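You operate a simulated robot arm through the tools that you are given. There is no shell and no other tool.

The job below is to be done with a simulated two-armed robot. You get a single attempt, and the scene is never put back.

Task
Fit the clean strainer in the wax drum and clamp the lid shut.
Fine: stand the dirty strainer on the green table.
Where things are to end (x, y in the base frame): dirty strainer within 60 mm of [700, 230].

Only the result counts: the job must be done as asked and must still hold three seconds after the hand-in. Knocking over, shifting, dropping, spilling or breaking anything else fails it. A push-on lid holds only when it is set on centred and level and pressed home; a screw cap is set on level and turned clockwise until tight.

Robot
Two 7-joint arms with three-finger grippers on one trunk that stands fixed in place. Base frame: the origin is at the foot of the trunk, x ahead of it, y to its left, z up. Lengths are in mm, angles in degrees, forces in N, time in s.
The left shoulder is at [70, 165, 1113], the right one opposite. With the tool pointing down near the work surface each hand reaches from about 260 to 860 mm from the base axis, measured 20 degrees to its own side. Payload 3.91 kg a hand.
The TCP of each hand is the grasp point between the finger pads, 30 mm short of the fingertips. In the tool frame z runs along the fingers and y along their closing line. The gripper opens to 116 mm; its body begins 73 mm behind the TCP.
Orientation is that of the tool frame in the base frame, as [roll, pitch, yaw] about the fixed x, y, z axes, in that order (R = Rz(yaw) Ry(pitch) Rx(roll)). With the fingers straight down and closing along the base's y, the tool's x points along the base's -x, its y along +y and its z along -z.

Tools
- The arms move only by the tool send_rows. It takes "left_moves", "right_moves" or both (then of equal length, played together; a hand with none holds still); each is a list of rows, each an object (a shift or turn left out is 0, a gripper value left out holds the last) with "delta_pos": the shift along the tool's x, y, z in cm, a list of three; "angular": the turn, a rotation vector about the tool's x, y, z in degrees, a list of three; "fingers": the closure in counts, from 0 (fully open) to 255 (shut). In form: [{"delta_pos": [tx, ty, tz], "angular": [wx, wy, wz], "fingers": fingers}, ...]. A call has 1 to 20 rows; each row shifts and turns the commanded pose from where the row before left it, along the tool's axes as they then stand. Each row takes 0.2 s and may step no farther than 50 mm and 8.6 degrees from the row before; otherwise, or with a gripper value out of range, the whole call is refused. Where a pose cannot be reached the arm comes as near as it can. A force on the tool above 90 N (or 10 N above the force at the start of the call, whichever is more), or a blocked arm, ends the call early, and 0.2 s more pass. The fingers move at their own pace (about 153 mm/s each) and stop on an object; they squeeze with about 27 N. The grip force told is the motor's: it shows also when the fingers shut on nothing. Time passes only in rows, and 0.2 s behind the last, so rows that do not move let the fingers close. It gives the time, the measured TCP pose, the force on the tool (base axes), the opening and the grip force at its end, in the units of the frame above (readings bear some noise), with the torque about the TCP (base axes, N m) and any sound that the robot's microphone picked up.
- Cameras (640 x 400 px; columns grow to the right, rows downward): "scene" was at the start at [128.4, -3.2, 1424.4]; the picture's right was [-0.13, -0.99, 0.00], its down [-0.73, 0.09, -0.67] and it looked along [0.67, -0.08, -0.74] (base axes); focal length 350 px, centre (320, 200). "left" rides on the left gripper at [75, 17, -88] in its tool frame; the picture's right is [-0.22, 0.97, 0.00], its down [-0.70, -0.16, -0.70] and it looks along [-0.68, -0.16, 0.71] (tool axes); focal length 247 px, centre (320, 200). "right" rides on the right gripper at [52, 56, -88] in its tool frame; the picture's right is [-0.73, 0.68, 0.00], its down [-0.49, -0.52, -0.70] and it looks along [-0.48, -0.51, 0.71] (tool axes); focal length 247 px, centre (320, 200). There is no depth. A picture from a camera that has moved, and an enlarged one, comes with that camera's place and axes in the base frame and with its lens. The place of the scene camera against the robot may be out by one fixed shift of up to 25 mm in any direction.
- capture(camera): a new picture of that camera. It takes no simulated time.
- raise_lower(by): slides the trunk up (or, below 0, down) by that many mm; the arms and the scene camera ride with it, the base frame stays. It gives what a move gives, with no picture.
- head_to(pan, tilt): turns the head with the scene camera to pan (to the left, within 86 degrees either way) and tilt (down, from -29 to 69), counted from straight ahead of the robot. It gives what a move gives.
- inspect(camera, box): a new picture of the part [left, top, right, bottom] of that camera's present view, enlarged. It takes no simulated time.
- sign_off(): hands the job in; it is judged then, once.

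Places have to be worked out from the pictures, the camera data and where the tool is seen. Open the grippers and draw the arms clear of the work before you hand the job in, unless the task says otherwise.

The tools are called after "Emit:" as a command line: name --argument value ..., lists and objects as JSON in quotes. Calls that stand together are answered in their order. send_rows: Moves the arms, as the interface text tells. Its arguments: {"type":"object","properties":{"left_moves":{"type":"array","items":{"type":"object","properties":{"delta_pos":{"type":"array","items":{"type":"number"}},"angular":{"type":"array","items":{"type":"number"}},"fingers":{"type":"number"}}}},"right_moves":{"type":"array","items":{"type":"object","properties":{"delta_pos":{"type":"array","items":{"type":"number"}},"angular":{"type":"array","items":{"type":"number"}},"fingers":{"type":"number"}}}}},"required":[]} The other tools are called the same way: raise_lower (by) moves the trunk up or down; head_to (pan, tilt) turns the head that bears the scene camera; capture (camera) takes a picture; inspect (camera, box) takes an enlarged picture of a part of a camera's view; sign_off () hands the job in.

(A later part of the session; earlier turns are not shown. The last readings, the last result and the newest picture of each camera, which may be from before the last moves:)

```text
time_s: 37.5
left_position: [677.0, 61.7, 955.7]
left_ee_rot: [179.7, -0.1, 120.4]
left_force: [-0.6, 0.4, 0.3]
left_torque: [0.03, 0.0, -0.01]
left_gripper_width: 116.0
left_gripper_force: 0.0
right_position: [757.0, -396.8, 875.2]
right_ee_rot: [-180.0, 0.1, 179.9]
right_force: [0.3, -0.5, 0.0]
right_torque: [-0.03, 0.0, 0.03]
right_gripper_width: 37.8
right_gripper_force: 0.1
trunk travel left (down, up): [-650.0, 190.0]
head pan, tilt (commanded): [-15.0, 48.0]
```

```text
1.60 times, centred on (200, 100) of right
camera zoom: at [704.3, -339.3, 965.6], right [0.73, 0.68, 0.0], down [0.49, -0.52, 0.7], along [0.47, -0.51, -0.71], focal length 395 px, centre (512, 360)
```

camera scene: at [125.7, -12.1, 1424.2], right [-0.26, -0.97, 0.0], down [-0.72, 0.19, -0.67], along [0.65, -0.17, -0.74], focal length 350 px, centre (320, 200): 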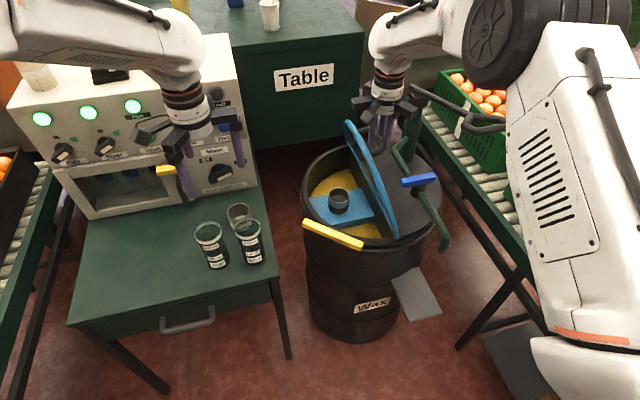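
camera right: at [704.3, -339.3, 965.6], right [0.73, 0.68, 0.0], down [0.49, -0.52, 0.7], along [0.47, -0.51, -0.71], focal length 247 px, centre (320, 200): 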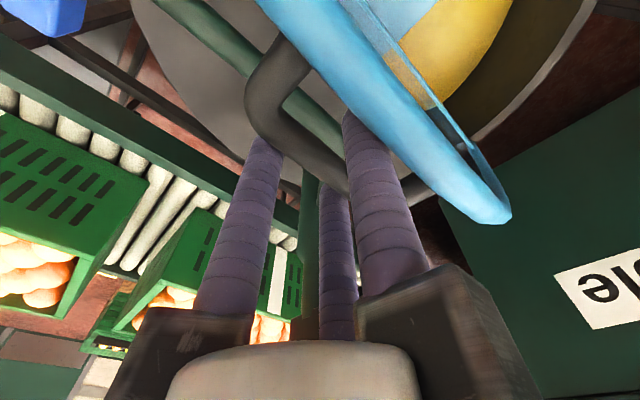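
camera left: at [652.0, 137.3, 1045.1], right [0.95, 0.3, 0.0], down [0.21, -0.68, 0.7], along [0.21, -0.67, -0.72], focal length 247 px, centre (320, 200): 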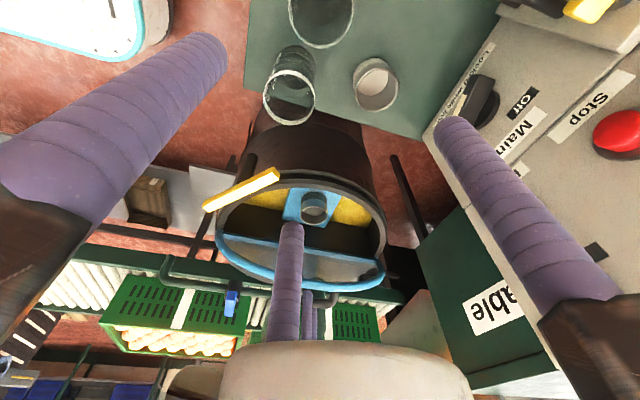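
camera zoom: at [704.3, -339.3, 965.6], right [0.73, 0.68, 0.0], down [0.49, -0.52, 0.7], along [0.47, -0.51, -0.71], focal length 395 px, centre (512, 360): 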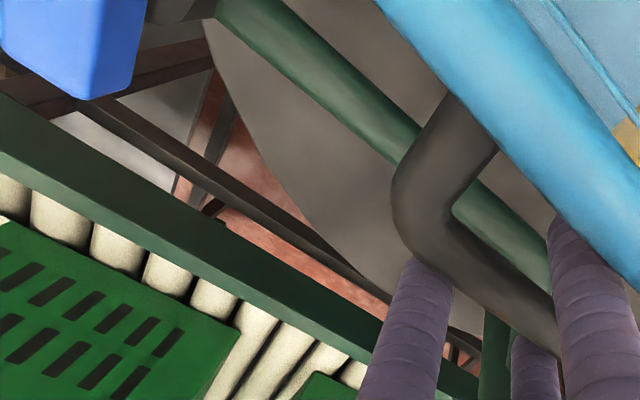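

The lid now leans back slightly past vertical, close to the blue bar's end (which would be pushed only axially). To free the single finger from between handle and glass, I tilt the hand parallel to the lid and hug the handle, watching for contact.

Emit:
send_rows --right_moves '[{"delta_pos": [0, -0.1, 0], "angular": [-3, 0, 0]}, {"delta_pos": [0, -0.1, 0], "angular": [-3, 0, 0]}, {"delta_pos": [0, -0.2, 0]}, {}]'

Emit:
capture --camera "right"

Emit:
inspect --camera "scene" --box '[330, 90, 450, 240]'

```text
time_s: 38.5
left_position: [676.4, 62.5, 956.4]
left_ee_rot: [179.6, -0.2, 120.3]
left_force: [0.0, 0.2, -0.9]
left_torque: [-0.02, 0.0, 0.02]
left_gripper_width: 116.1
left_gripper_force: 0.0
right_position: [757.9, -398.6, 878.0]
right_ee_rot: [173.9, 0.0, 179.8]
right_force: [-0.2, 0.3, -0.4]
right_torque: [-0.03, 0.03, 0.0]
right_gripper_width: 37.7
right_gripper_force: 0.0
trunk travel left (down, up): [-650.0, 190.0]
head pan, tilt (commanded): [-15.0, 48.0]
```

```text
taken
camera right: at [704.2, -353.5, 972.0], right [0.73, 0.68, 0.07], down [0.48, -0.59, 0.64], along [0.48, -0.44, -0.76], focal length 247 px, centre (320, 200)
```

right: 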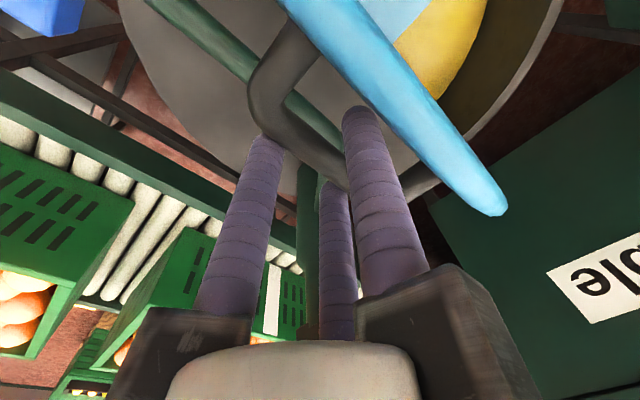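

```text
2.67 times, centred on (390, 165) of scene
camera zoom: at [126.2, -13.9, 1424.0], right [-0.26, -0.97, 0.0], down [-0.72, 0.19, -0.67], along [0.65, -0.17, -0.74], focal length 934 px, centre (133, 293)
```

zoom: 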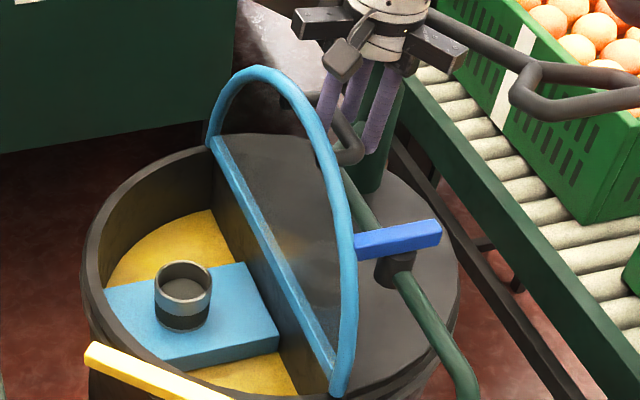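

No contact forces and visible gaps on both sides of the single finger. I withdraw upward along the fingers in small rows.

Emit:
send_rows --right_moves '[{"delta_pos": [0, 0, -1]}, {"delta_pos": [0, 0, -1]}, {"delta_pos": [0, 0, -1.5]}, {"delta_pos": [0, 0, -2]}, {"delta_pos": [0, 0, -3]}, {}]'

Emit:
capture --camera "right"

Emit:
inspect --camera "scene" --box '[300, 60, 480, 260]'

```text
time_s: 40.0
left_position: [676.0, 61.9, 955.2]
left_ee_rot: [179.7, -0.1, 120.3]
left_force: [0.1, 0.9, -0.2]
left_torque: [-0.03, 0.02, 0.04]
left_gripper_width: 116.0
left_gripper_force: 0.0
right_position: [754.8, -407.6, 963.1]
right_ee_rot: [174.0, -0.1, 179.8]
right_force: [0.1, 0.2, -0.3]
right_torque: [-0.02, 0.01, -0.04]
right_gripper_width: 37.9
right_gripper_force: 0.0
trunk travel left (down, up): [-650.0, 190.0]
head pan, tilt (commanded): [-15.0, 48.0]
```

```text
taken
camera right: at [702.2, -362.0, 1057.3], right [0.73, 0.68, 0.07], down [0.49, -0.59, 0.64], along [0.47, -0.44, -0.76], focal length 247 px, centre (320, 200)
```

right: 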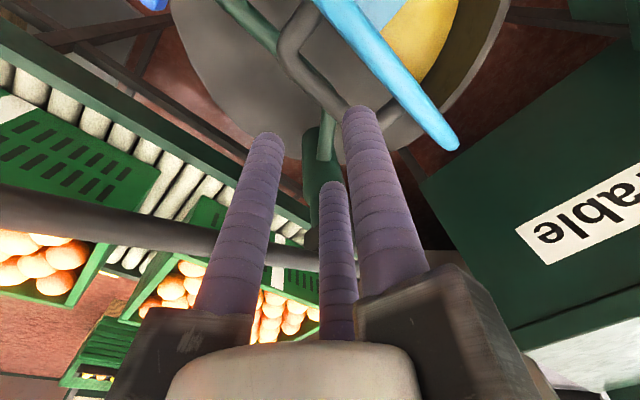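

```text
2.00 times, centred on (390, 160) of scene
camera zoom: at [126.9, -14.0, 1423.9], right [-0.26, -0.97, 0.0], down [-0.72, 0.19, -0.67], along [0.65, -0.17, -0.74], focal length 700 px, centre (180, 280)
```

zoom: 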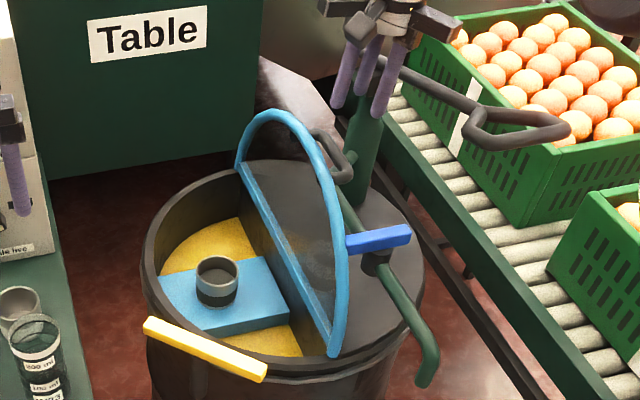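

The lid stays open on its own and the right hand is free. I level the right hand, move it over the drum opening at a safe height, and take a look at the dirty strainer from there.

Emit:
send_rows --right_moves '[{"delta_pos": [0, 0, -3]}, {"delta_pos": [0, 0, -1], "angular": [3.05, 0, 0]}, {"angular": [3.05, 0, 0]}, {"delta_pos": [0, 4.2, 0], "fingers": 60}, {"delta_pos": [0, 4.2, 0]}, {"delta_pos": [0, 4.2, 0.5]}, {"delta_pos": [0, 4.2, 1.5]}, {}]'

Emit:
capture --camera "right"

Emit:
inspect --camera "scene" --box '[290, 60, 470, 260]'

Emit:
inspect --camera "left" --box '[260, 160, 400, 250]'

```text
time_s: 41.8
left_position: [675.5, 62.0, 956.7]
left_ee_rot: [179.7, -0.1, 120.3]
left_force: [0.3, -0.4, -0.6]
left_torque: [0.03, -0.02, 0.01]
left_gripper_width: 115.9
left_gripper_force: 0.1
right_position: [757.0, -244.3, 982.2]
right_ee_rot: [-179.9, 0.0, 179.8]
right_force: [0.8, -0.6, -0.6]
right_torque: [0.01, 0.0, 0.02]
right_gripper_width: 88.8
right_gripper_force: 0.0
trunk travel left (down, up): [-650.0, 190.0]
head pan, tilt (commanded): [-15.0, 48.0]
```

```text
taken
camera right: at [704.0, -189.7, 1070.9], right [0.73, 0.68, 0.0], down [0.48, -0.52, 0.7], along [0.47, -0.51, -0.71], focal length 247 px, centre (320, 200)
```

right: 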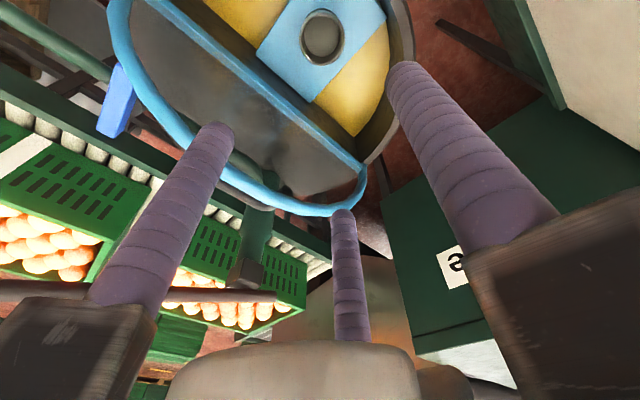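

```text
2.00 times, centred on (380, 160) of scene
camera zoom: at [125.9, -15.0, 1424.0], right [-0.26, -0.97, 0.0], down [-0.72, 0.19, -0.67], along [0.65, -0.17, -0.74], focal length 700 px, centre (200, 280)
```

zoom: 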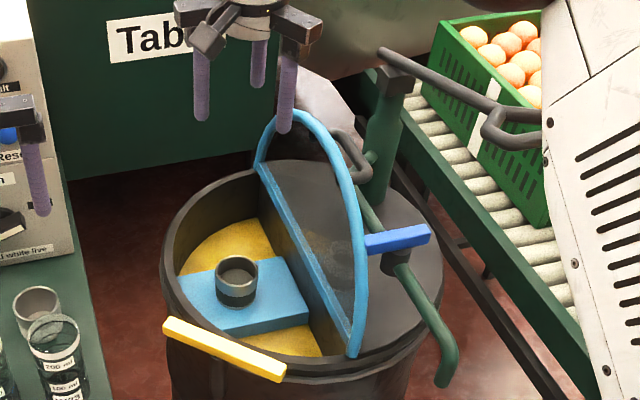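

```text
4.44 times, centred on (330, 205) of left
camera zoom: at [651.9, 134.8, 1045.2], right [0.95, 0.3, 0.0], down [0.21, -0.69, 0.7], along [0.21, -0.66, -0.72], focal length 1098 px, centre (276, 178)
```

zoom: 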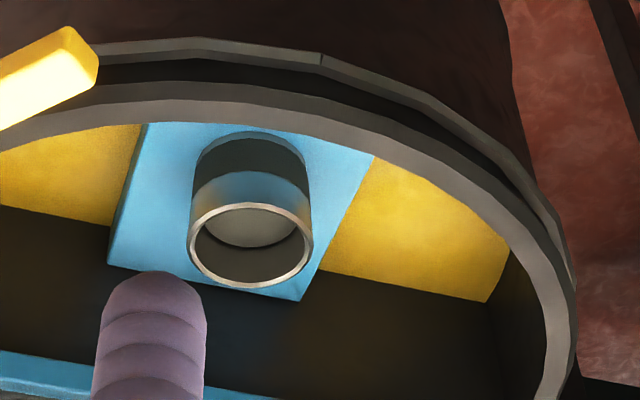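

The two wrist views agree on the strainer: rim centre (756,-242), rim z≈695, about 50 mm tall. I descend the open right gripper over it in stages.

Emit:
send_rows --right_moves '[{"delta_pos": [0.1, 0.2, 4.5]}, {"delta_pos": [0, 0, 4.5]}, {"delta_pos": [0, 0, 4.5]}, {"delta_pos": [0, 0, 4.5]}, {"delta_pos": [0, 0, 4.0]}, {}]'

Emit:
capture --camera "right"

Emit:
inspect --camera "left" --box '[220, 150, 420, 320]'

Emit:
inspect --camera "scene" --box '[290, 60, 470, 260]'

```text
time_s: 43.1
left_position: [675.0, 63.5, 954.9]
left_ee_rot: [179.7, -0.1, 120.2]
left_force: [0.6, -1.0, 0.0]
left_torque: [0.01, -0.01, -0.01]
left_gripper_width: 116.1
left_gripper_force: 0.0
right_position: [758.2, -245.9, 764.6]
right_ee_rot: [-179.9, -0.1, 179.9]
right_force: [0.0, 0.0, -0.6]
right_torque: [0.03, -0.03, -0.02]
right_gripper_width: 88.9
right_gripper_force: 0.0
trunk travel left (down, up): [-650.0, 190.0]
head pan, tilt (commanded): [-15.0, 48.0]
```

```text
taken
camera right: at [705.8, -190.5, 851.4], right [0.73, 0.68, 0.0], down [0.48, -0.52, 0.7], along [0.48, -0.52, -0.71], focal length 247 px, centre (320, 200)
```

right: 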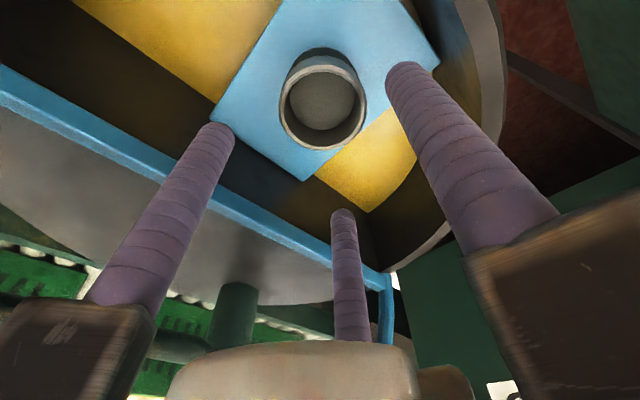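

```text
2.35 times, centred on (320, 235) of left
camera zoom: at [651.6, 136.1, 1045.3], right [0.95, 0.3, 0.0], down [0.21, -0.68, 0.7], along [0.21, -0.67, -0.72], focal length 581 px, centre (320, 118)
```

zoom: 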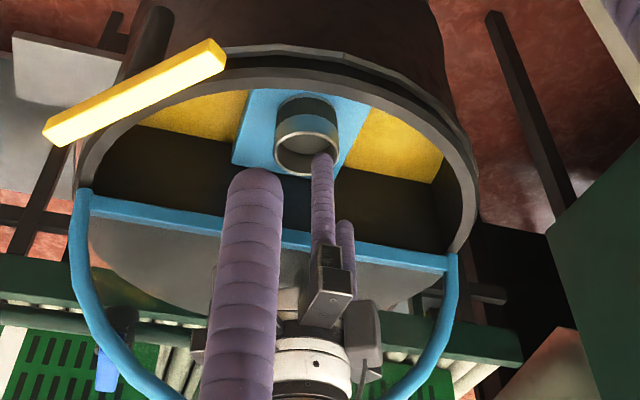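

```text
2.00 times, centred on (380, 160) of scene
camera zoom: at [125.4, -13.4, 1424.1], right [-0.26, -0.97, 0.0], down [-0.72, 0.19, -0.67], along [0.65, -0.17, -0.74], focal length 700 px, centre (200, 280)
```

zoom: 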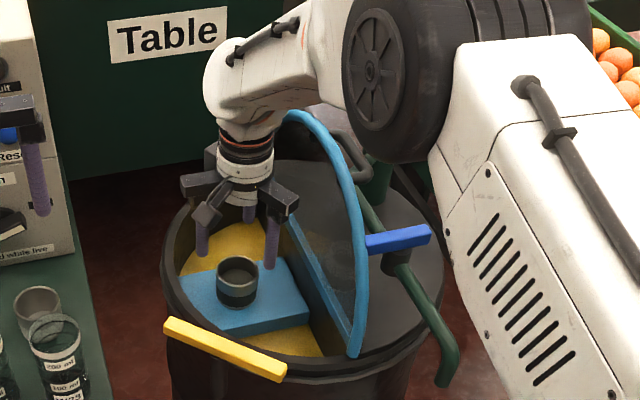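

Centering check: the rim centre is at (756,-241), rim z≈689. I correct by a few mm and descend to grasp depth.

Emit:
send_rows --right_moves '[{"delta_pos": [0.2, 0.45, 2.0]}, {"delta_pos": [0, 0, 2.0]}, {"delta_pos": [0, 0, 2.0]}, {"delta_pos": [0, 0, 2.0]}, {}]'

Emit:
capture --camera "right"

Emit:
inspect --camera "left" --box '[270, 160, 390, 250]'

Emit:
inspect --camera "scene" --box '[290, 60, 470, 260]'

```text
time_s: 44.4
left_position: [676.3, 64.3, 955.2]
left_ee_rot: [179.6, -0.1, 120.3]
left_force: [-1.2, -0.8, 0.5]
left_torque: [-0.01, -0.01, -0.02]
left_gripper_width: 116.1
left_gripper_force: 0.1
right_position: [755.2, -240.0, 682.8]
right_ee_rot: [-179.9, 0.0, 179.8]
right_force: [0.4, -0.9, -0.1]
right_torque: [0.0, -0.03, 0.03]
right_gripper_width: 88.9
right_gripper_force: 0.1
trunk travel left (down, up): [-650.0, 190.0]
head pan, tilt (commanded): [-15.0, 48.0]
```

```text
taken
camera right: at [702.7, -184.2, 771.8], right [0.73, 0.68, 0.0], down [0.48, -0.52, 0.7], along [0.48, -0.51, -0.71], focal length 247 px, centre (320, 200)
```

right: 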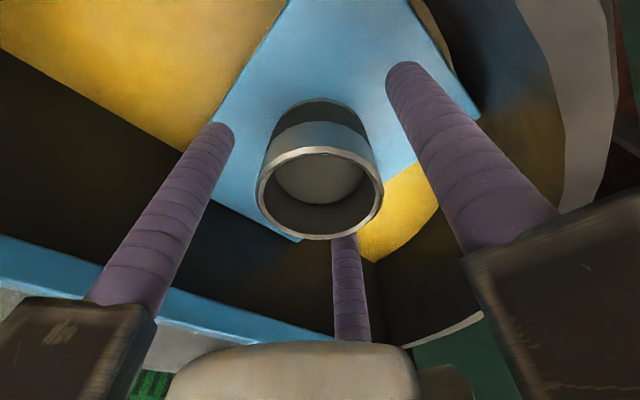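

```text
4.44 times, centred on (330, 205) of left
camera zoom: at [651.8, 136.0, 1045.1], right [0.95, 0.3, 0.0], down [0.21, -0.68, 0.7], along [0.21, -0.67, -0.72], focal length 1098 px, centre (276, 178)
```

zoom: 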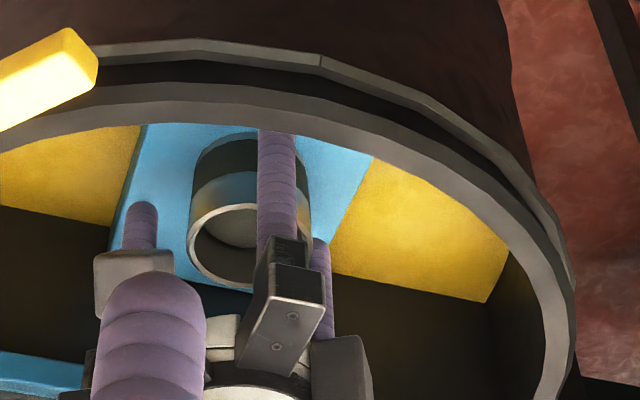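

```text
2.00 times, centred on (380, 160) of scene
camera zoom: at [125.7, -13.5, 1424.0], right [-0.26, -0.97, 0.0], down [-0.72, 0.19, -0.67], along [0.65, -0.17, -0.74], focal length 700 px, centre (200, 280)
```

zoom: 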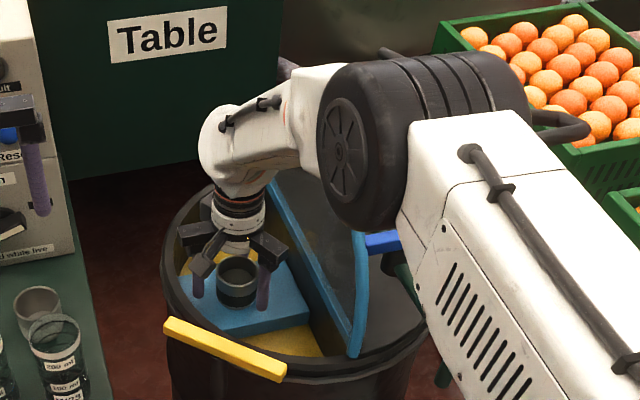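

The strainer is exactly centred in the fingers. I close the right gripper on it.

Emit:
send_rows --right_moves '[{"fingers": 110}, {"fingers": 160}, {"fingers": 200}, {}]'

Emit:
capture --camera "right"

```text
time_s: 45.4
left_position: [674.9, 62.8, 955.4]
left_ee_rot: [179.6, 0.0, 120.3]
left_force: [-0.4, 0.3, 1.1]
left_torque: [0.0, -0.01, 0.01]
left_gripper_width: 116.0
left_gripper_force: 0.1
right_position: [754.2, -239.1, 682.8]
right_ee_rot: [-179.9, 0.0, 179.7]
right_force: [0.2, -0.1, 0.4]
right_torque: [0.04, 0.02, 0.02]
right_gripper_width: 58.1
right_gripper_force: 26.9
trunk travel left (down, up): [-650.0, 190.0]
head pan, tilt (commanded): [-15.0, 48.0]
```

```text
taken
camera right: at [702.7, -184.5, 771.5], right [0.73, 0.68, 0.0], down [0.49, -0.52, 0.7], along [0.47, -0.52, -0.71], focal length 247 px, centre (320, 200)
```

right: 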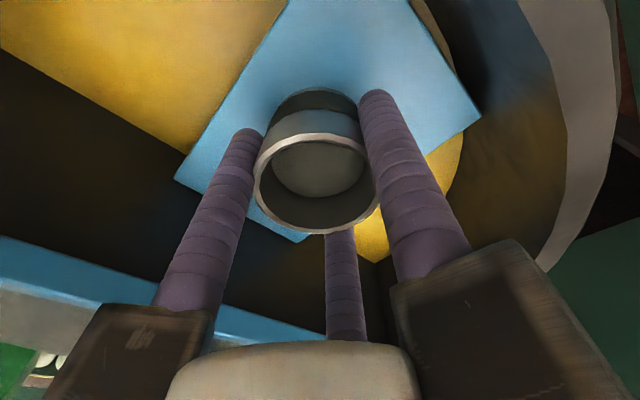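

The strainer is gripped at 58 mm. I lift it slowly and check it comes out of its seat.

Emit:
send_rows --right_moves '[{"delta_pos": [0, 0, -0.7]}, {"delta_pos": [0, 0, -0.8]}, {"delta_pos": [0, 0, -1.0]}, {"delta_pos": [0, 0, -1.5]}, {}]'

Emit:
capture --camera "right"

Emit:
inspect --camera "left" --box '[270, 160, 390, 250]'

```text
time_s: 46.5
left_position: [675.9, 62.7, 955.4]
left_ee_rot: [179.7, -0.1, 120.2]
left_force: [0.2, -0.4, 0.0]
left_torque: [0.0, 0.03, -0.01]
left_gripper_width: 116.1
left_gripper_force: 0.0
right_position: [754.5, -238.8, 721.2]
right_ee_rot: [-179.8, -0.2, 179.8]
right_force: [0.3, -0.3, -1.0]
right_torque: [0.03, -0.03, 0.03]
right_gripper_width: 57.9
right_gripper_force: 27.2
trunk travel left (down, up): [-650.0, 190.0]
head pan, tilt (commanded): [-15.0, 48.0]
```

```text
taken
camera right: at [701.7, -183.6, 809.9], right [0.73, 0.68, 0.0], down [0.49, -0.52, 0.7], along [0.47, -0.51, -0.71], focal length 247 px, centre (320, 200)
```

right: 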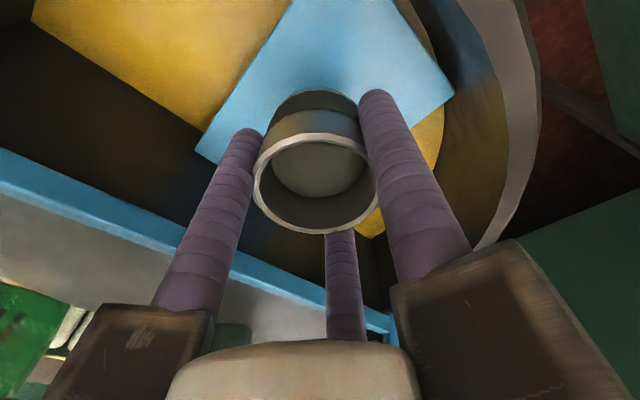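

```text
4.44 times, centred on (330, 205) of left
camera zoom: at [652.5, 135.8, 1044.6], right [0.95, 0.3, 0.0], down [0.21, -0.68, 0.7], along [0.21, -0.67, -0.72], focal length 1098 px, centre (276, 178)
```

zoom: 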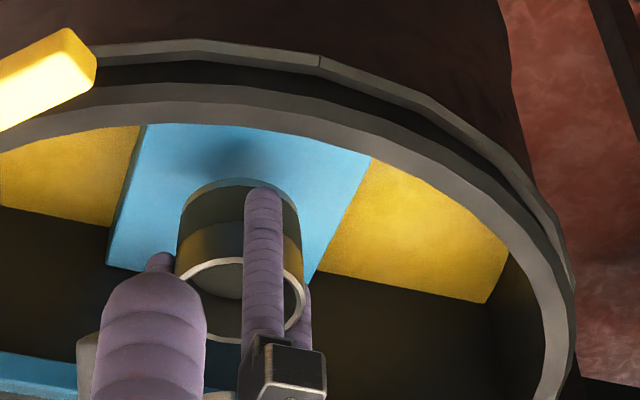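

The strainer is out of its seat. I raise it clear while the left hand retreats to the left side of the table, from where its camera can watch the table.

Emit:
send_rows --left_moves '[{"delta_pos": [3.79, 1.44, -0.33]}, {"delta_pos": [3.79, 1.44, -0.33]}, {"delta_pos": [3.79, 1.44, -0.33]}, {"delta_pos": [3.79, 1.44, -0.33]}, {"delta_pos": [3.79, 1.44, -0.33]}, {"delta_pos": [3.79, 1.44, -0.33]}, {}]' --right_moves '[{"delta_pos": [0, 0, -2.5]}, {"delta_pos": [0, 0, -2.5]}, {"delta_pos": [0, 0, -2.5]}, {"delta_pos": [0, 0, -2.5]}, {"delta_pos": [0, 0, -2.5]}, {"delta_pos": [0, 0, -1.5]}, {}]'

Emit:
capture --camera "left"

Emit:
capture --camera "scene"

Emit:
capture --camera "right"

```text
time_s: 48.1
left_position: [639.4, 307.0, 977.0]
left_ee_rot: [179.7, -0.2, 120.2]
left_force: [0.4, -0.5, 0.0]
left_torque: [0.04, 0.05, 0.01]
left_gripper_width: 116.0
left_gripper_force: 0.0
right_position: [755.0, -239.1, 859.0]
right_ee_rot: [-180.0, -0.1, 179.8]
right_force: [-1.0, -0.5, -1.1]
right_torque: [0.02, 0.0, 0.02]
right_gripper_width: 58.4
right_gripper_force: 26.8
trunk travel left (down, up): [-650.0, 190.0]
head pan, tilt (commanded): [-15.0, 48.0]
```

```text
taken
camera left: at [615.3, 380.0, 1066.6], right [0.95, 0.3, 0.0], down [0.21, -0.69, 0.7], along [0.21, -0.66, -0.72], focal length 247 px, centre (320, 200)
```

left: 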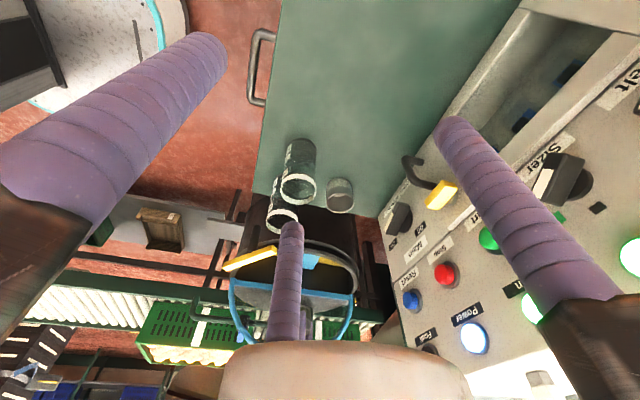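

```text
taken
camera scene: at [127.0, -14.9, 1423.8], right [-0.26, -0.97, 0.0], down [-0.72, 0.19, -0.67], along [0.65, -0.17, -0.74], focal length 350 px, centre (320, 200)
```

scene: 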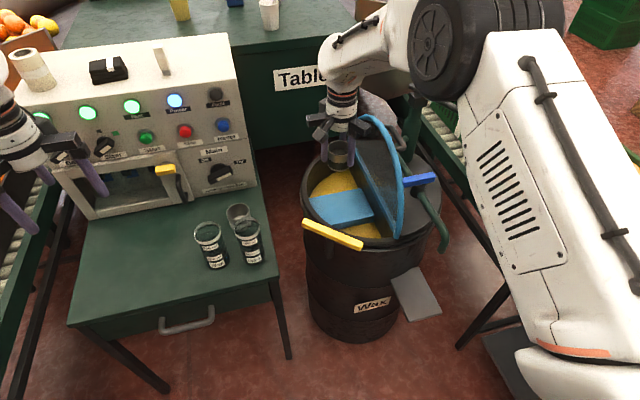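

```text
taken
camera right: at [702.2, -182.9, 947.7], right [0.73, 0.68, 0.0], down [0.49, -0.52, 0.7], along [0.47, -0.51, -0.71], focal length 247 px, centre (320, 200)
```

right: 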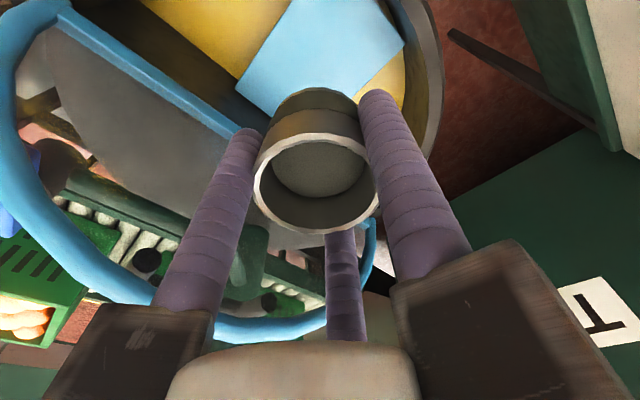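

I look at the vacated seat on the blue block, the dirty strainer in the hand, and the table items.

Emit:
inspect --camera "scene" --box '[295, 150, 410, 260]'

Emit:
inspect --camera "scene" --box '[305, 110, 375, 180]'

Emit:
inspect --camera "left" --box '[250, 120, 400, 240]'

Emit:
inspect --camera "scene" --box '[180, 190, 290, 290]'

```text
3.64 times, centred on (352, 205) of scene
camera zoom: at [127.0, -14.9, 1423.8], right [-0.26, -0.97, 0.0], down [-0.72, 0.19, -0.67], along [0.65, -0.17, -0.74], focal length 1273 px, centre (202, 182)
```

zoom: 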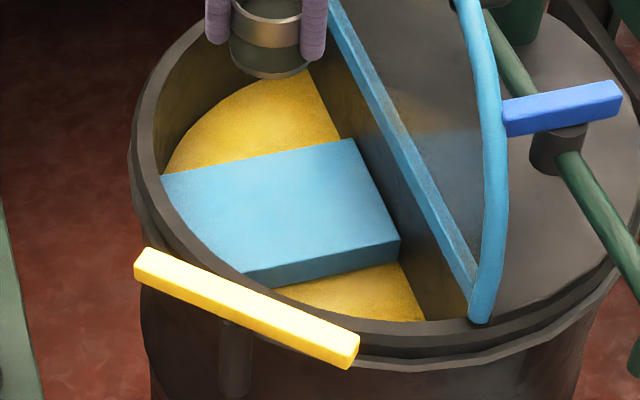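

```text
5.71 times, centred on (340, 145) of scene
camera zoom: at [127.0, -14.9, 1423.8], right [-0.26, -0.97, 0.0], down [-0.72, 0.19, -0.67], along [0.65, -0.17, -0.74], focal length 2001 px, centre (206, 514)
```

zoom: 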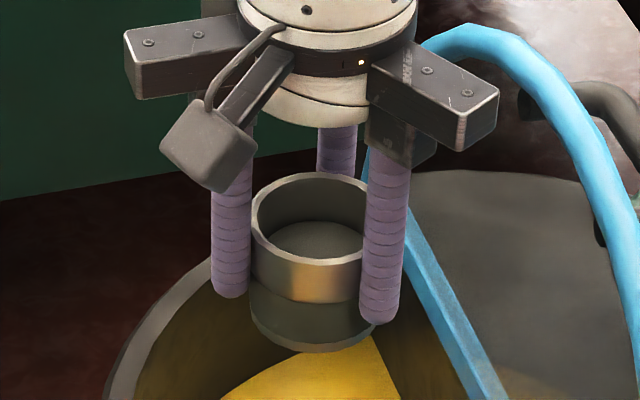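

```text
3.33 times, centred on (325, 180) of left
camera zoom: at [615.3, 380.0, 1066.6], right [0.95, 0.3, 0.0], down [0.21, -0.69, 0.7], along [0.21, -0.66, -0.72], focal length 823 px, centre (303, 267)
```

zoom: 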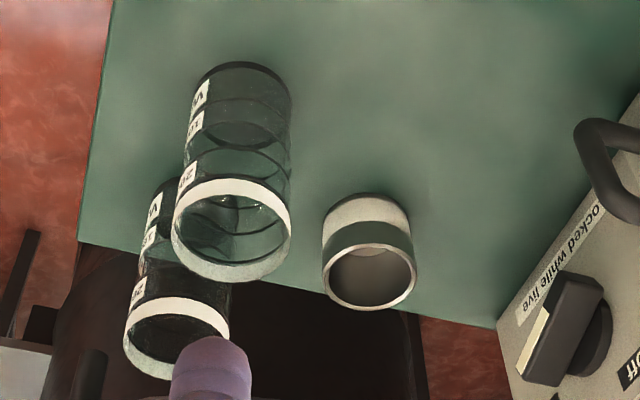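

```text
4.00 times, centred on (235, 240) of scene
camera zoom: at [127.0, -14.9, 1423.8], right [-0.26, -0.97, 0.0], down [-0.72, 0.19, -0.67], along [0.65, -0.17, -0.74], focal length 1401 px, centre (660, 40)
```

zoom: 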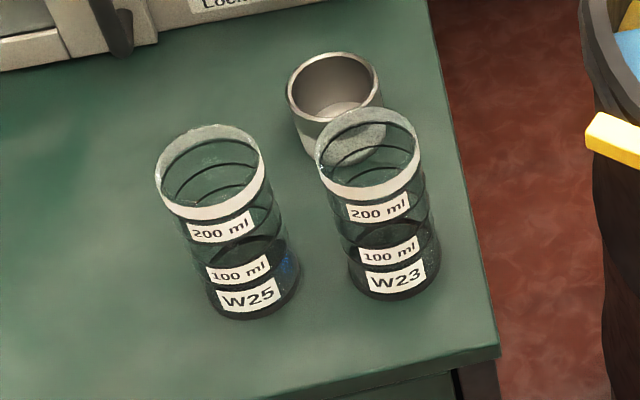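

The seat is a flat blue shelf (top z≈640). The clean strainer's rim centre is at about (764,38,696), beakers at W23 (651,17) and W25 (661,108). I move the left hand further aside and carry the dirty strainer over the table in stages to find how far the right hand reaches.

Emit:
send_rows --left_moves '[{"delta_pos": [3.35, 0.21, -0.75]}, {"delta_pos": [3.35, 0.21, -0.75]}, {"delta_pos": [3.35, 0.21, -0.75]}, {"delta_pos": [3.35, 0.21, -0.75]}, {}, {}]' --right_moves '[{"delta_pos": [0, 4.5, -0.5]}, {"delta_pos": [0, 4.5, -0.5]}, {"delta_pos": [0, 4.5, 0]}, {"delta_pos": [0, 4.5, 0]}, {"delta_pos": [0, 4.5, 0]}, {}]'

Emit:
capture --camera "scene"

Emit:
capture --camera "left"

```text
time_s: 49.5
left_position: [575.8, 422.3, 1008.1]
left_ee_rot: [179.6, -0.1, 120.2]
left_force: [0.2, 0.4, -0.1]
left_torque: [0.04, -0.02, -0.01]
left_gripper_width: 115.8
left_gripper_force: 0.1
right_position: [753.4, -10.0, 872.1]
right_ee_rot: [-179.9, -0.1, 179.9]
right_force: [-0.2, 0.1, -1.4]
right_torque: [-0.02, -0.03, 0.0]
right_gripper_width: 58.1
right_gripper_force: 27.3
trunk travel left (down, up): [-650.0, 190.0]
head pan, tilt (commanded): [-15.0, 48.0]
```

```text
taken
camera scene: at [125.9, -14.3, 1424.0], right [-0.26, -0.97, 0.0], down [-0.72, 0.19, -0.67], along [0.65, -0.17, -0.74], focal length 350 px, centre (320, 200)
```

scene: 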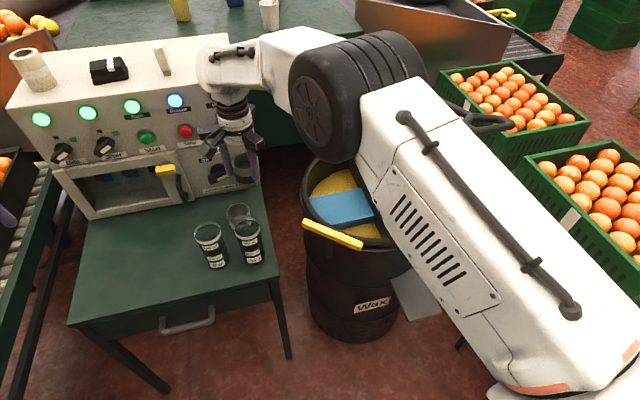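

```text
taken
camera left: at [552.6, 495.2, 1096.4], right [0.95, 0.3, 0.0], down [0.21, -0.68, 0.7], along [0.21, -0.66, -0.72], focal length 247 px, centre (320, 200)
```

left: 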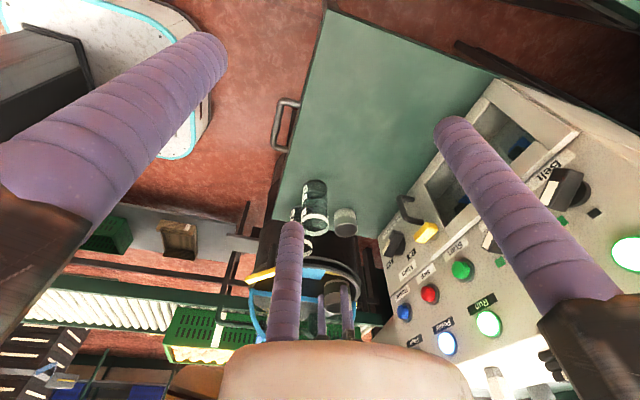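

Reach is fine so far and the elbow is high, well away from the lid. I continue in +y.

Emit:
send_rows --right_moves '[{"delta_pos": [0.3, 4, 0]}, {"delta_pos": [0.3, 4, 0]}, {"delta_pos": [0.3, 4, 0]}, {}]'

Emit:
capture --camera "scene"

```text
time_s: 50.5
left_position: [575.6, 422.3, 1006.4]
left_ee_rot: [179.7, -0.2, 120.3]
left_force: [-0.4, -0.5, 0.2]
left_torque: [-0.04, -0.04, 0.01]
left_gripper_width: 115.8
left_gripper_force: 0.0
right_position: [744.7, 109.7, 869.8]
right_ee_rot: [-179.9, 0.0, 179.6]
right_force: [0.2, -0.5, -0.9]
right_torque: [0.0, -0.04, -0.02]
right_gripper_width: 58.4
right_gripper_force: 27.6
trunk travel left (down, up): [-650.0, 190.0]
head pan, tilt (commanded): [-15.0, 48.0]
```

```text
taken
camera scene: at [125.3, -13.5, 1424.1], right [-0.26, -0.97, 0.0], down [-0.72, 0.19, -0.67], along [0.65, -0.17, -0.74], focal length 350 px, centre (320, 200)
```

scene: 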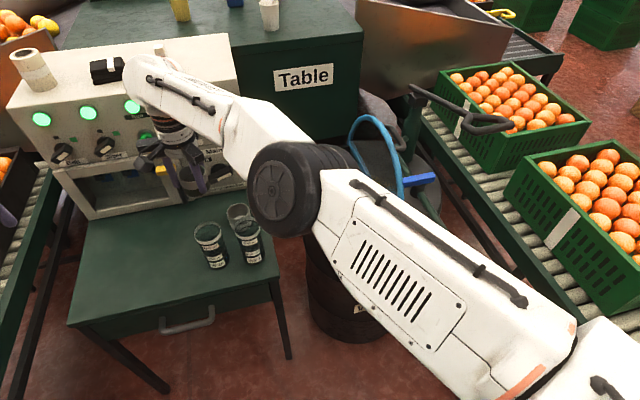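

It reaches (745,110) too. I push on towards (728,190).

Emit:
send_rows --right_moves '[{"delta_pos": [0.6, 2.7, 0]}, {"delta_pos": [0.6, 2.7, 0]}, {"delta_pos": [0.6, 2.7, 0]}, {}]'

Emit:
capture --camera "scene"

Emit:
capture --camera "left"

```text
time_s: 51.5
left_position: [576.5, 422.7, 1005.6]
left_ee_rot: [179.6, -0.2, 120.4]
left_force: [-0.2, 0.6, 0.0]
left_torque: [0.03, -0.01, -0.06]
left_gripper_width: 115.9
left_gripper_force: 0.0
right_position: [742.8, 117.3, 868.6]
right_ee_rot: [-179.9, -0.2, 179.8]
right_force: [0.2, -1.3, -1.1]
right_torque: [0.02, 0.03, -0.02]
right_gripper_width: 58.3
right_gripper_force: 27.1
right hand out of reach, approached as far as the arm can: row 1, 2, 3
trunk travel left (down, up): [-650.0, 190.0]
head pan, tilt (commanded): [-15.0, 48.0]
```

```text
taken
camera scene: at [126.1, -13.5, 1424.0], right [-0.26, -0.97, 0.0], down [-0.72, 0.19, -0.67], along [0.65, -0.17, -0.74], focal length 350 px, centre (320, 200)
```

scene: 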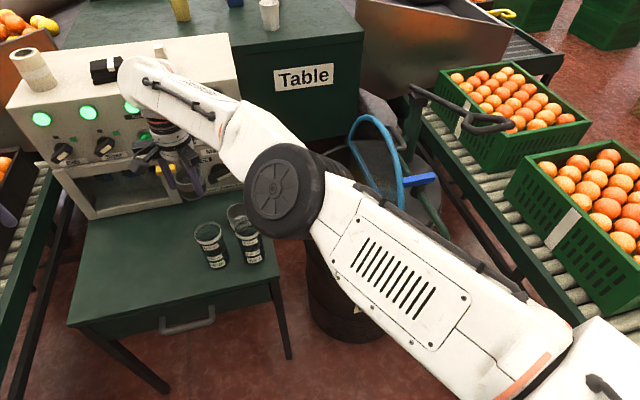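

```text
taken
camera left: at [552.8, 495.8, 1095.9], right [0.95, 0.3, 0.0], down [0.21, -0.68, 0.7], along [0.21, -0.67, -0.72], focal length 247 px, centre (320, 200)
```

left: 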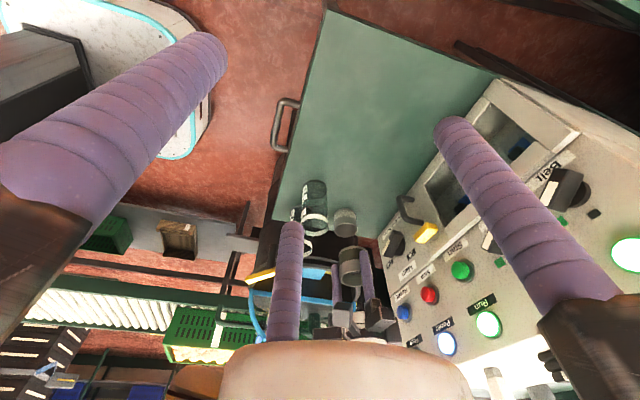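

The right hand's limit here is arm length (about 730 mm from the shoulder); a point with smaller x such as (680,190), still within 60 mm of the target, may be reachable. I draw in x and see.

Emit:
send_rows --right_moves '[{"delta_pos": [2.3, 0, 0]}, {"delta_pos": [2.3, 0, 0]}, {}]'

```text
time_s: 52.4
left_position: [576.9, 420.2, 1005.5]
left_ee_rot: [179.8, -0.2, 120.3]
left_force: [0.3, -0.5, 0.6]
left_torque: [0.02, 0.01, 0.02]
left_gripper_width: 116.1
left_gripper_force: 0.0
right_position: [695.2, 116.2, 868.2]
right_ee_rot: [-179.9, 0.0, 179.8]
right_force: [-0.7, -1.5, -1.5]
right_torque: [0.02, 0.01, -0.01]
right_gripper_width: 58.3
right_gripper_force: 27.1
trunk travel left (down, up): [-650.0, 190.0]
head pan, tilt (commanded): [-15.0, 48.0]
```

The command had been clamped at the limit; the hand is now at (695,116). I try +y from here.

Emit:
send_rows --right_moves '[{"delta_pos": [0.2, 2.5, 0]}, {"delta_pos": [0.2, 2.5, 0]}, {"delta_pos": [0.2, 2.5, 0]}, {}]'

Emit:
capture --camera "scene"

```text
time_s: 53.4
left_position: [575.4, 422.3, 1008.0]
left_ee_rot: [179.7, 0.0, 120.3]
left_force: [-0.4, 0.7, 0.3]
left_torque: [-0.02, 0.0, -0.01]
left_gripper_width: 116.2
left_gripper_force: 0.1
right_position: [686.5, 194.8, 872.1]
right_ee_rot: [179.9, 0.2, -178.6]
right_force: [0.3, 0.5, -1.5]
right_torque: [0.01, -0.01, 0.0]
right_gripper_width: 58.2
right_gripper_force: 26.6
right hand out of reach, approached as far as the arm can: row 3
trunk travel left (down, up): [-650.0, 190.0]
head pan, tilt (commanded): [-15.0, 48.0]
```

```text
taken
camera scene: at [124.7, -12.9, 1424.1], right [-0.26, -0.97, 0.0], down [-0.72, 0.19, -0.67], along [0.65, -0.17, -0.74], focal length 350 px, centre (320, 200)
```

scene: 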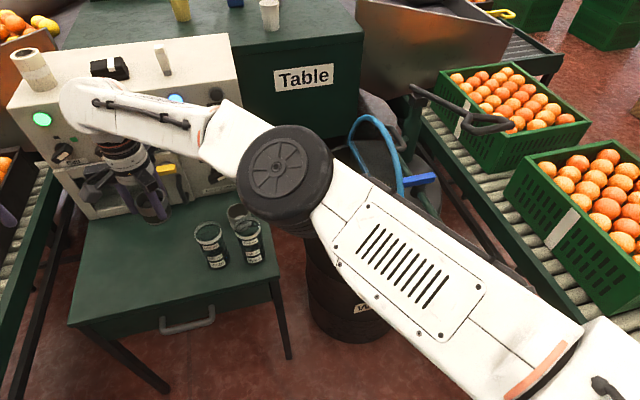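

The right hand holds at (686,195), 38 mm from the target centre, well within tolerance and clear of beaker W25. I descend here in stages, watching whether the position holds.

Emit:
send_rows --right_moves '[{"delta_pos": [0, 0, 2.5]}, {"delta_pos": [0, 0, 2.5]}, {"delta_pos": [0, 0, 2.5]}, {}]'

Emit:
capture --camera "scene"

Emit:
capture --camera "left"

Emit:
capture --camera "right"

```text
time_s: 54.4
left_position: [576.1, 422.7, 1007.5]
left_ee_rot: [179.7, -0.1, 120.4]
left_force: [0.3, -0.1, -0.2]
left_torque: [-0.04, 0.02, -0.01]
left_gripper_width: 116.1
left_gripper_force: 0.0
right_position: [689.0, 189.8, 792.9]
right_ee_rot: [-180.0, 0.2, 179.8]
right_force: [0.1, -0.2, -1.1]
right_torque: [0.04, -0.02, 0.0]
right_gripper_width: 58.2
right_gripper_force: 26.8
trunk travel left (down, up): [-650.0, 190.0]
head pan, tilt (commanded): [-15.0, 48.0]
```

```text
taken
camera scene: at [125.7, -13.4, 1424.0], right [-0.26, -0.97, 0.0], down [-0.72, 0.19, -0.67], along [0.65, -0.17, -0.74], focal length 350 px, centre (320, 200)
```

scene: 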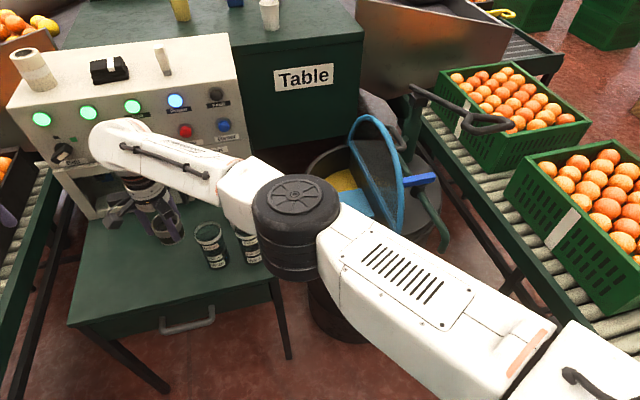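

```text
taken
camera left: at [552.5, 495.9, 1096.1], right [0.95, 0.3, 0.0], down [0.21, -0.68, 0.7], along [0.21, -0.67, -0.72], focal length 247 px, centre (320, 200)
```

left: 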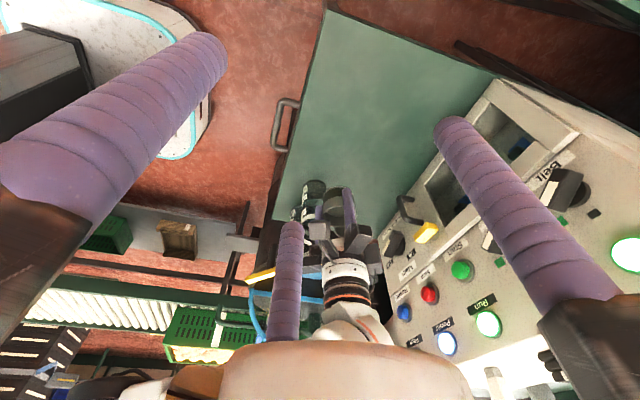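

```text
taken
camera right: at [635.4, 244.6, 881.2], right [0.73, 0.68, 0.0], down [0.48, -0.52, 0.7], along [0.48, -0.51, -0.71], focal length 247 px, centre (320, 200)
```

right: 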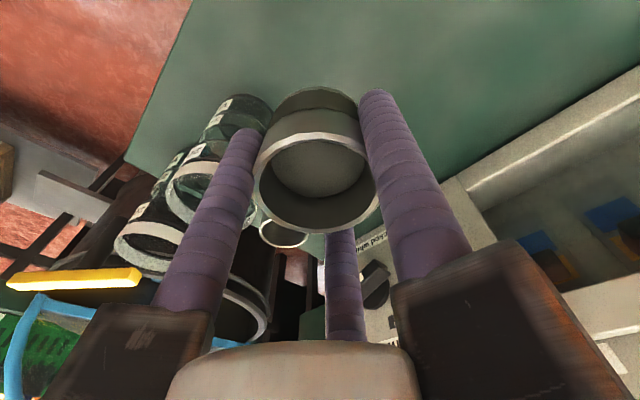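

Position holds at (689,190) and level. I continue down toward the table top (expected z≈646, strainer bottom 44 mm below the TCP).

Emit:
send_rows --right_moves '[{"delta_pos": [0, 0, 2.5]}, {"delta_pos": [0, 0, 2.5]}, {"delta_pos": [0, 0, 2.2]}, {"delta_pos": [0, 0, 1.5]}, {}]'

Emit:
capture --camera "scene"

Emit:
capture --camera "right"

```text
time_s: 55.5
left_position: [576.8, 421.7, 1007.3]
left_ee_rot: [179.7, -0.1, 120.3]
left_force: [0.0, -0.9, 0.2]
left_torque: [0.01, -0.02, -0.03]
left_gripper_width: 116.0
left_gripper_force: 0.0
right_position: [680.7, 178.2, 719.9]
right_ee_rot: [-180.0, 0.1, 179.9]
right_force: [0.2, 0.1, -1.0]
right_torque: [0.0, -0.01, 0.03]
right_gripper_width: 58.2
right_gripper_force: 26.8
right hand out of reach, approached as far as the arm can: row 1, 2, 3, 4
trunk travel left (down, up): [-650.0, 190.0]
head pan, tilt (commanded): [-15.0, 48.0]
```

```text
taken
camera scene: at [126.2, -13.3, 1424.0], right [-0.26, -0.97, 0.0], down [-0.72, 0.19, -0.67], along [0.65, -0.17, -0.74], focal length 350 px, centre (320, 200)
```

scene: 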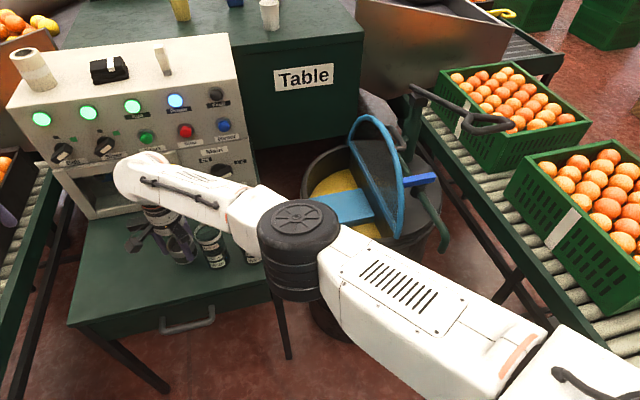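

```text
taken
camera right: at [627.8, 234.7, 806.9], right [0.73, 0.68, 0.0], down [0.48, -0.52, 0.7], along [0.48, -0.51, -0.71], focal length 247 px, centre (320, 200)
```

right: 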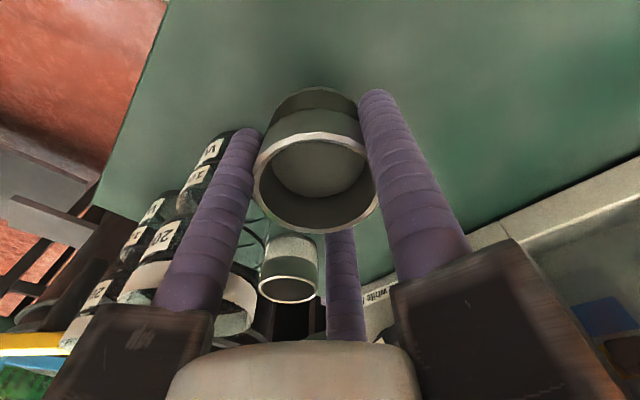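

At low height the arm runs out of reach and drew the strainer toward W25 (55 mm off target), so I go back up and will lower the trunk instead, which gives the same arm pose nearer the table.

Emit:
send_rows --right_moves '[{"delta_pos": [0, 0, -2.5]}, {"delta_pos": [0, 0, -2.5]}, {"delta_pos": [-0.3, 0.5, -2.5]}, {"delta_pos": [-0.3, 0.6, -2.5]}, {"delta_pos": [-0.2, 0.6, 0]}, {}]'

```text
time_s: 57.0
left_position: [576.7, 422.7, 1007.7]
left_ee_rot: [179.7, -0.1, 120.4]
left_force: [0.4, 0.0, 0.1]
left_torque: [0.01, -0.04, 0.02]
left_gripper_width: 116.1
left_gripper_force: 0.1
right_position: [688.5, 189.3, 816.5]
right_ee_rot: [-180.0, 0.1, 179.8]
right_force: [0.5, -0.2, -2.0]
right_torque: [0.02, 0.02, 0.01]
right_gripper_width: 58.3
right_gripper_force: 27.0
right hand out of reach, approached as far as the arm can: row 5
trunk travel left (down, up): [-650.0, 190.0]
head pan, tilt (commanded): [-15.0, 48.0]
```

At (688,189,816) now. I lower the trunk by 100 mm, which should bring the strainer straight down to about z=716.

Emit:
raise_lower --by -100

Emit:
capture --camera "scene"

Emit:
capture --camera "right"

Emit:
capture --camera "left"

```text
time_s: 58.3
left_position: [576.9, 422.5, 906.4]
left_ee_rot: [179.7, -0.1, 120.3]
left_force: [-0.7, 0.0, 0.7]
left_torque: [0.04, -0.01, 0.02]
left_gripper_width: 116.3
left_gripper_force: 0.1
right_position: [687.5, 188.8, 716.7]
right_ee_rot: [-179.8, 0.0, 179.9]
right_force: [0.1, 0.7, -1.6]
right_torque: [-0.02, 0.01, 0.04]
right_gripper_width: 58.2
right_gripper_force: 26.7
trunk travel left (down, up): [-550.0, 290.0]
head pan, tilt (commanded): [-15.0, 48.0]
```

```text
taken
camera scene: at [125.9, -13.5, 1324.1], right [-0.26, -0.97, 0.0], down [-0.72, 0.19, -0.67], along [0.65, -0.17, -0.74], focal length 350 px, centre (320, 200)
```

scene: 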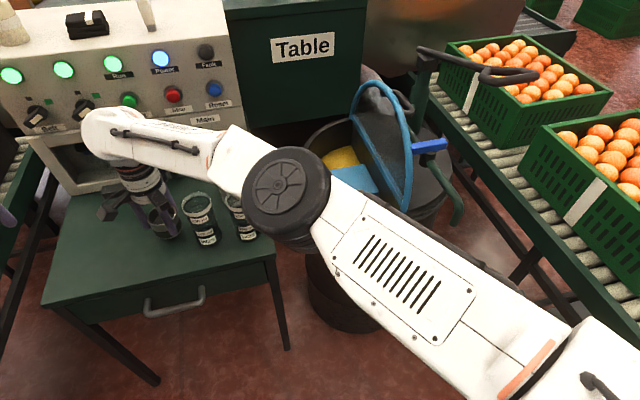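

```text
taken
camera right: at [634.9, 244.2, 805.2], right [0.73, 0.68, 0.0], down [0.48, -0.52, 0.7], along [0.48, -0.52, -0.71], focal length 247 px, centre (320, 200)
```

right: 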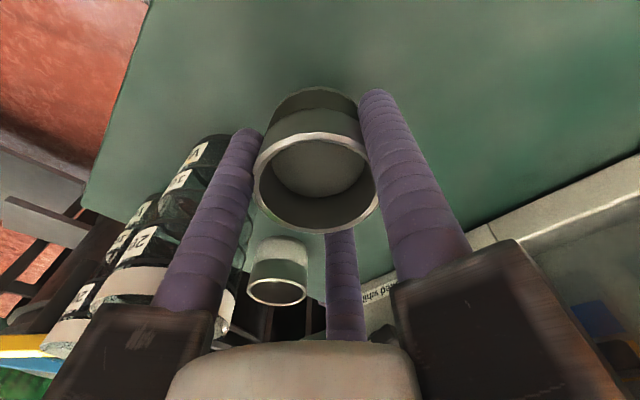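

```text
taken
camera left: at [552.6, 495.7, 996.1], right [0.95, 0.3, 0.0], down [0.21, -0.68, 0.7], along [0.21, -0.67, -0.72], focal length 247 px, centre (320, 200)
```

left: 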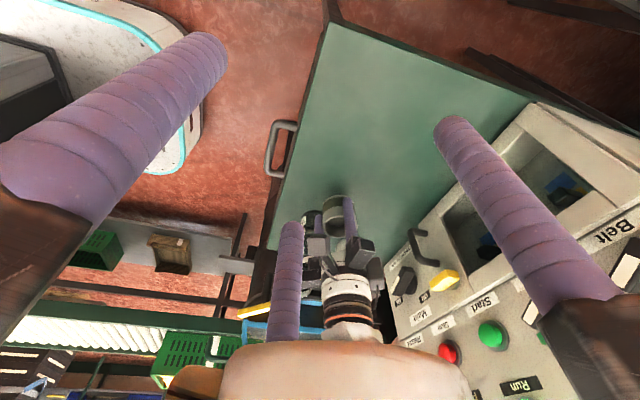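

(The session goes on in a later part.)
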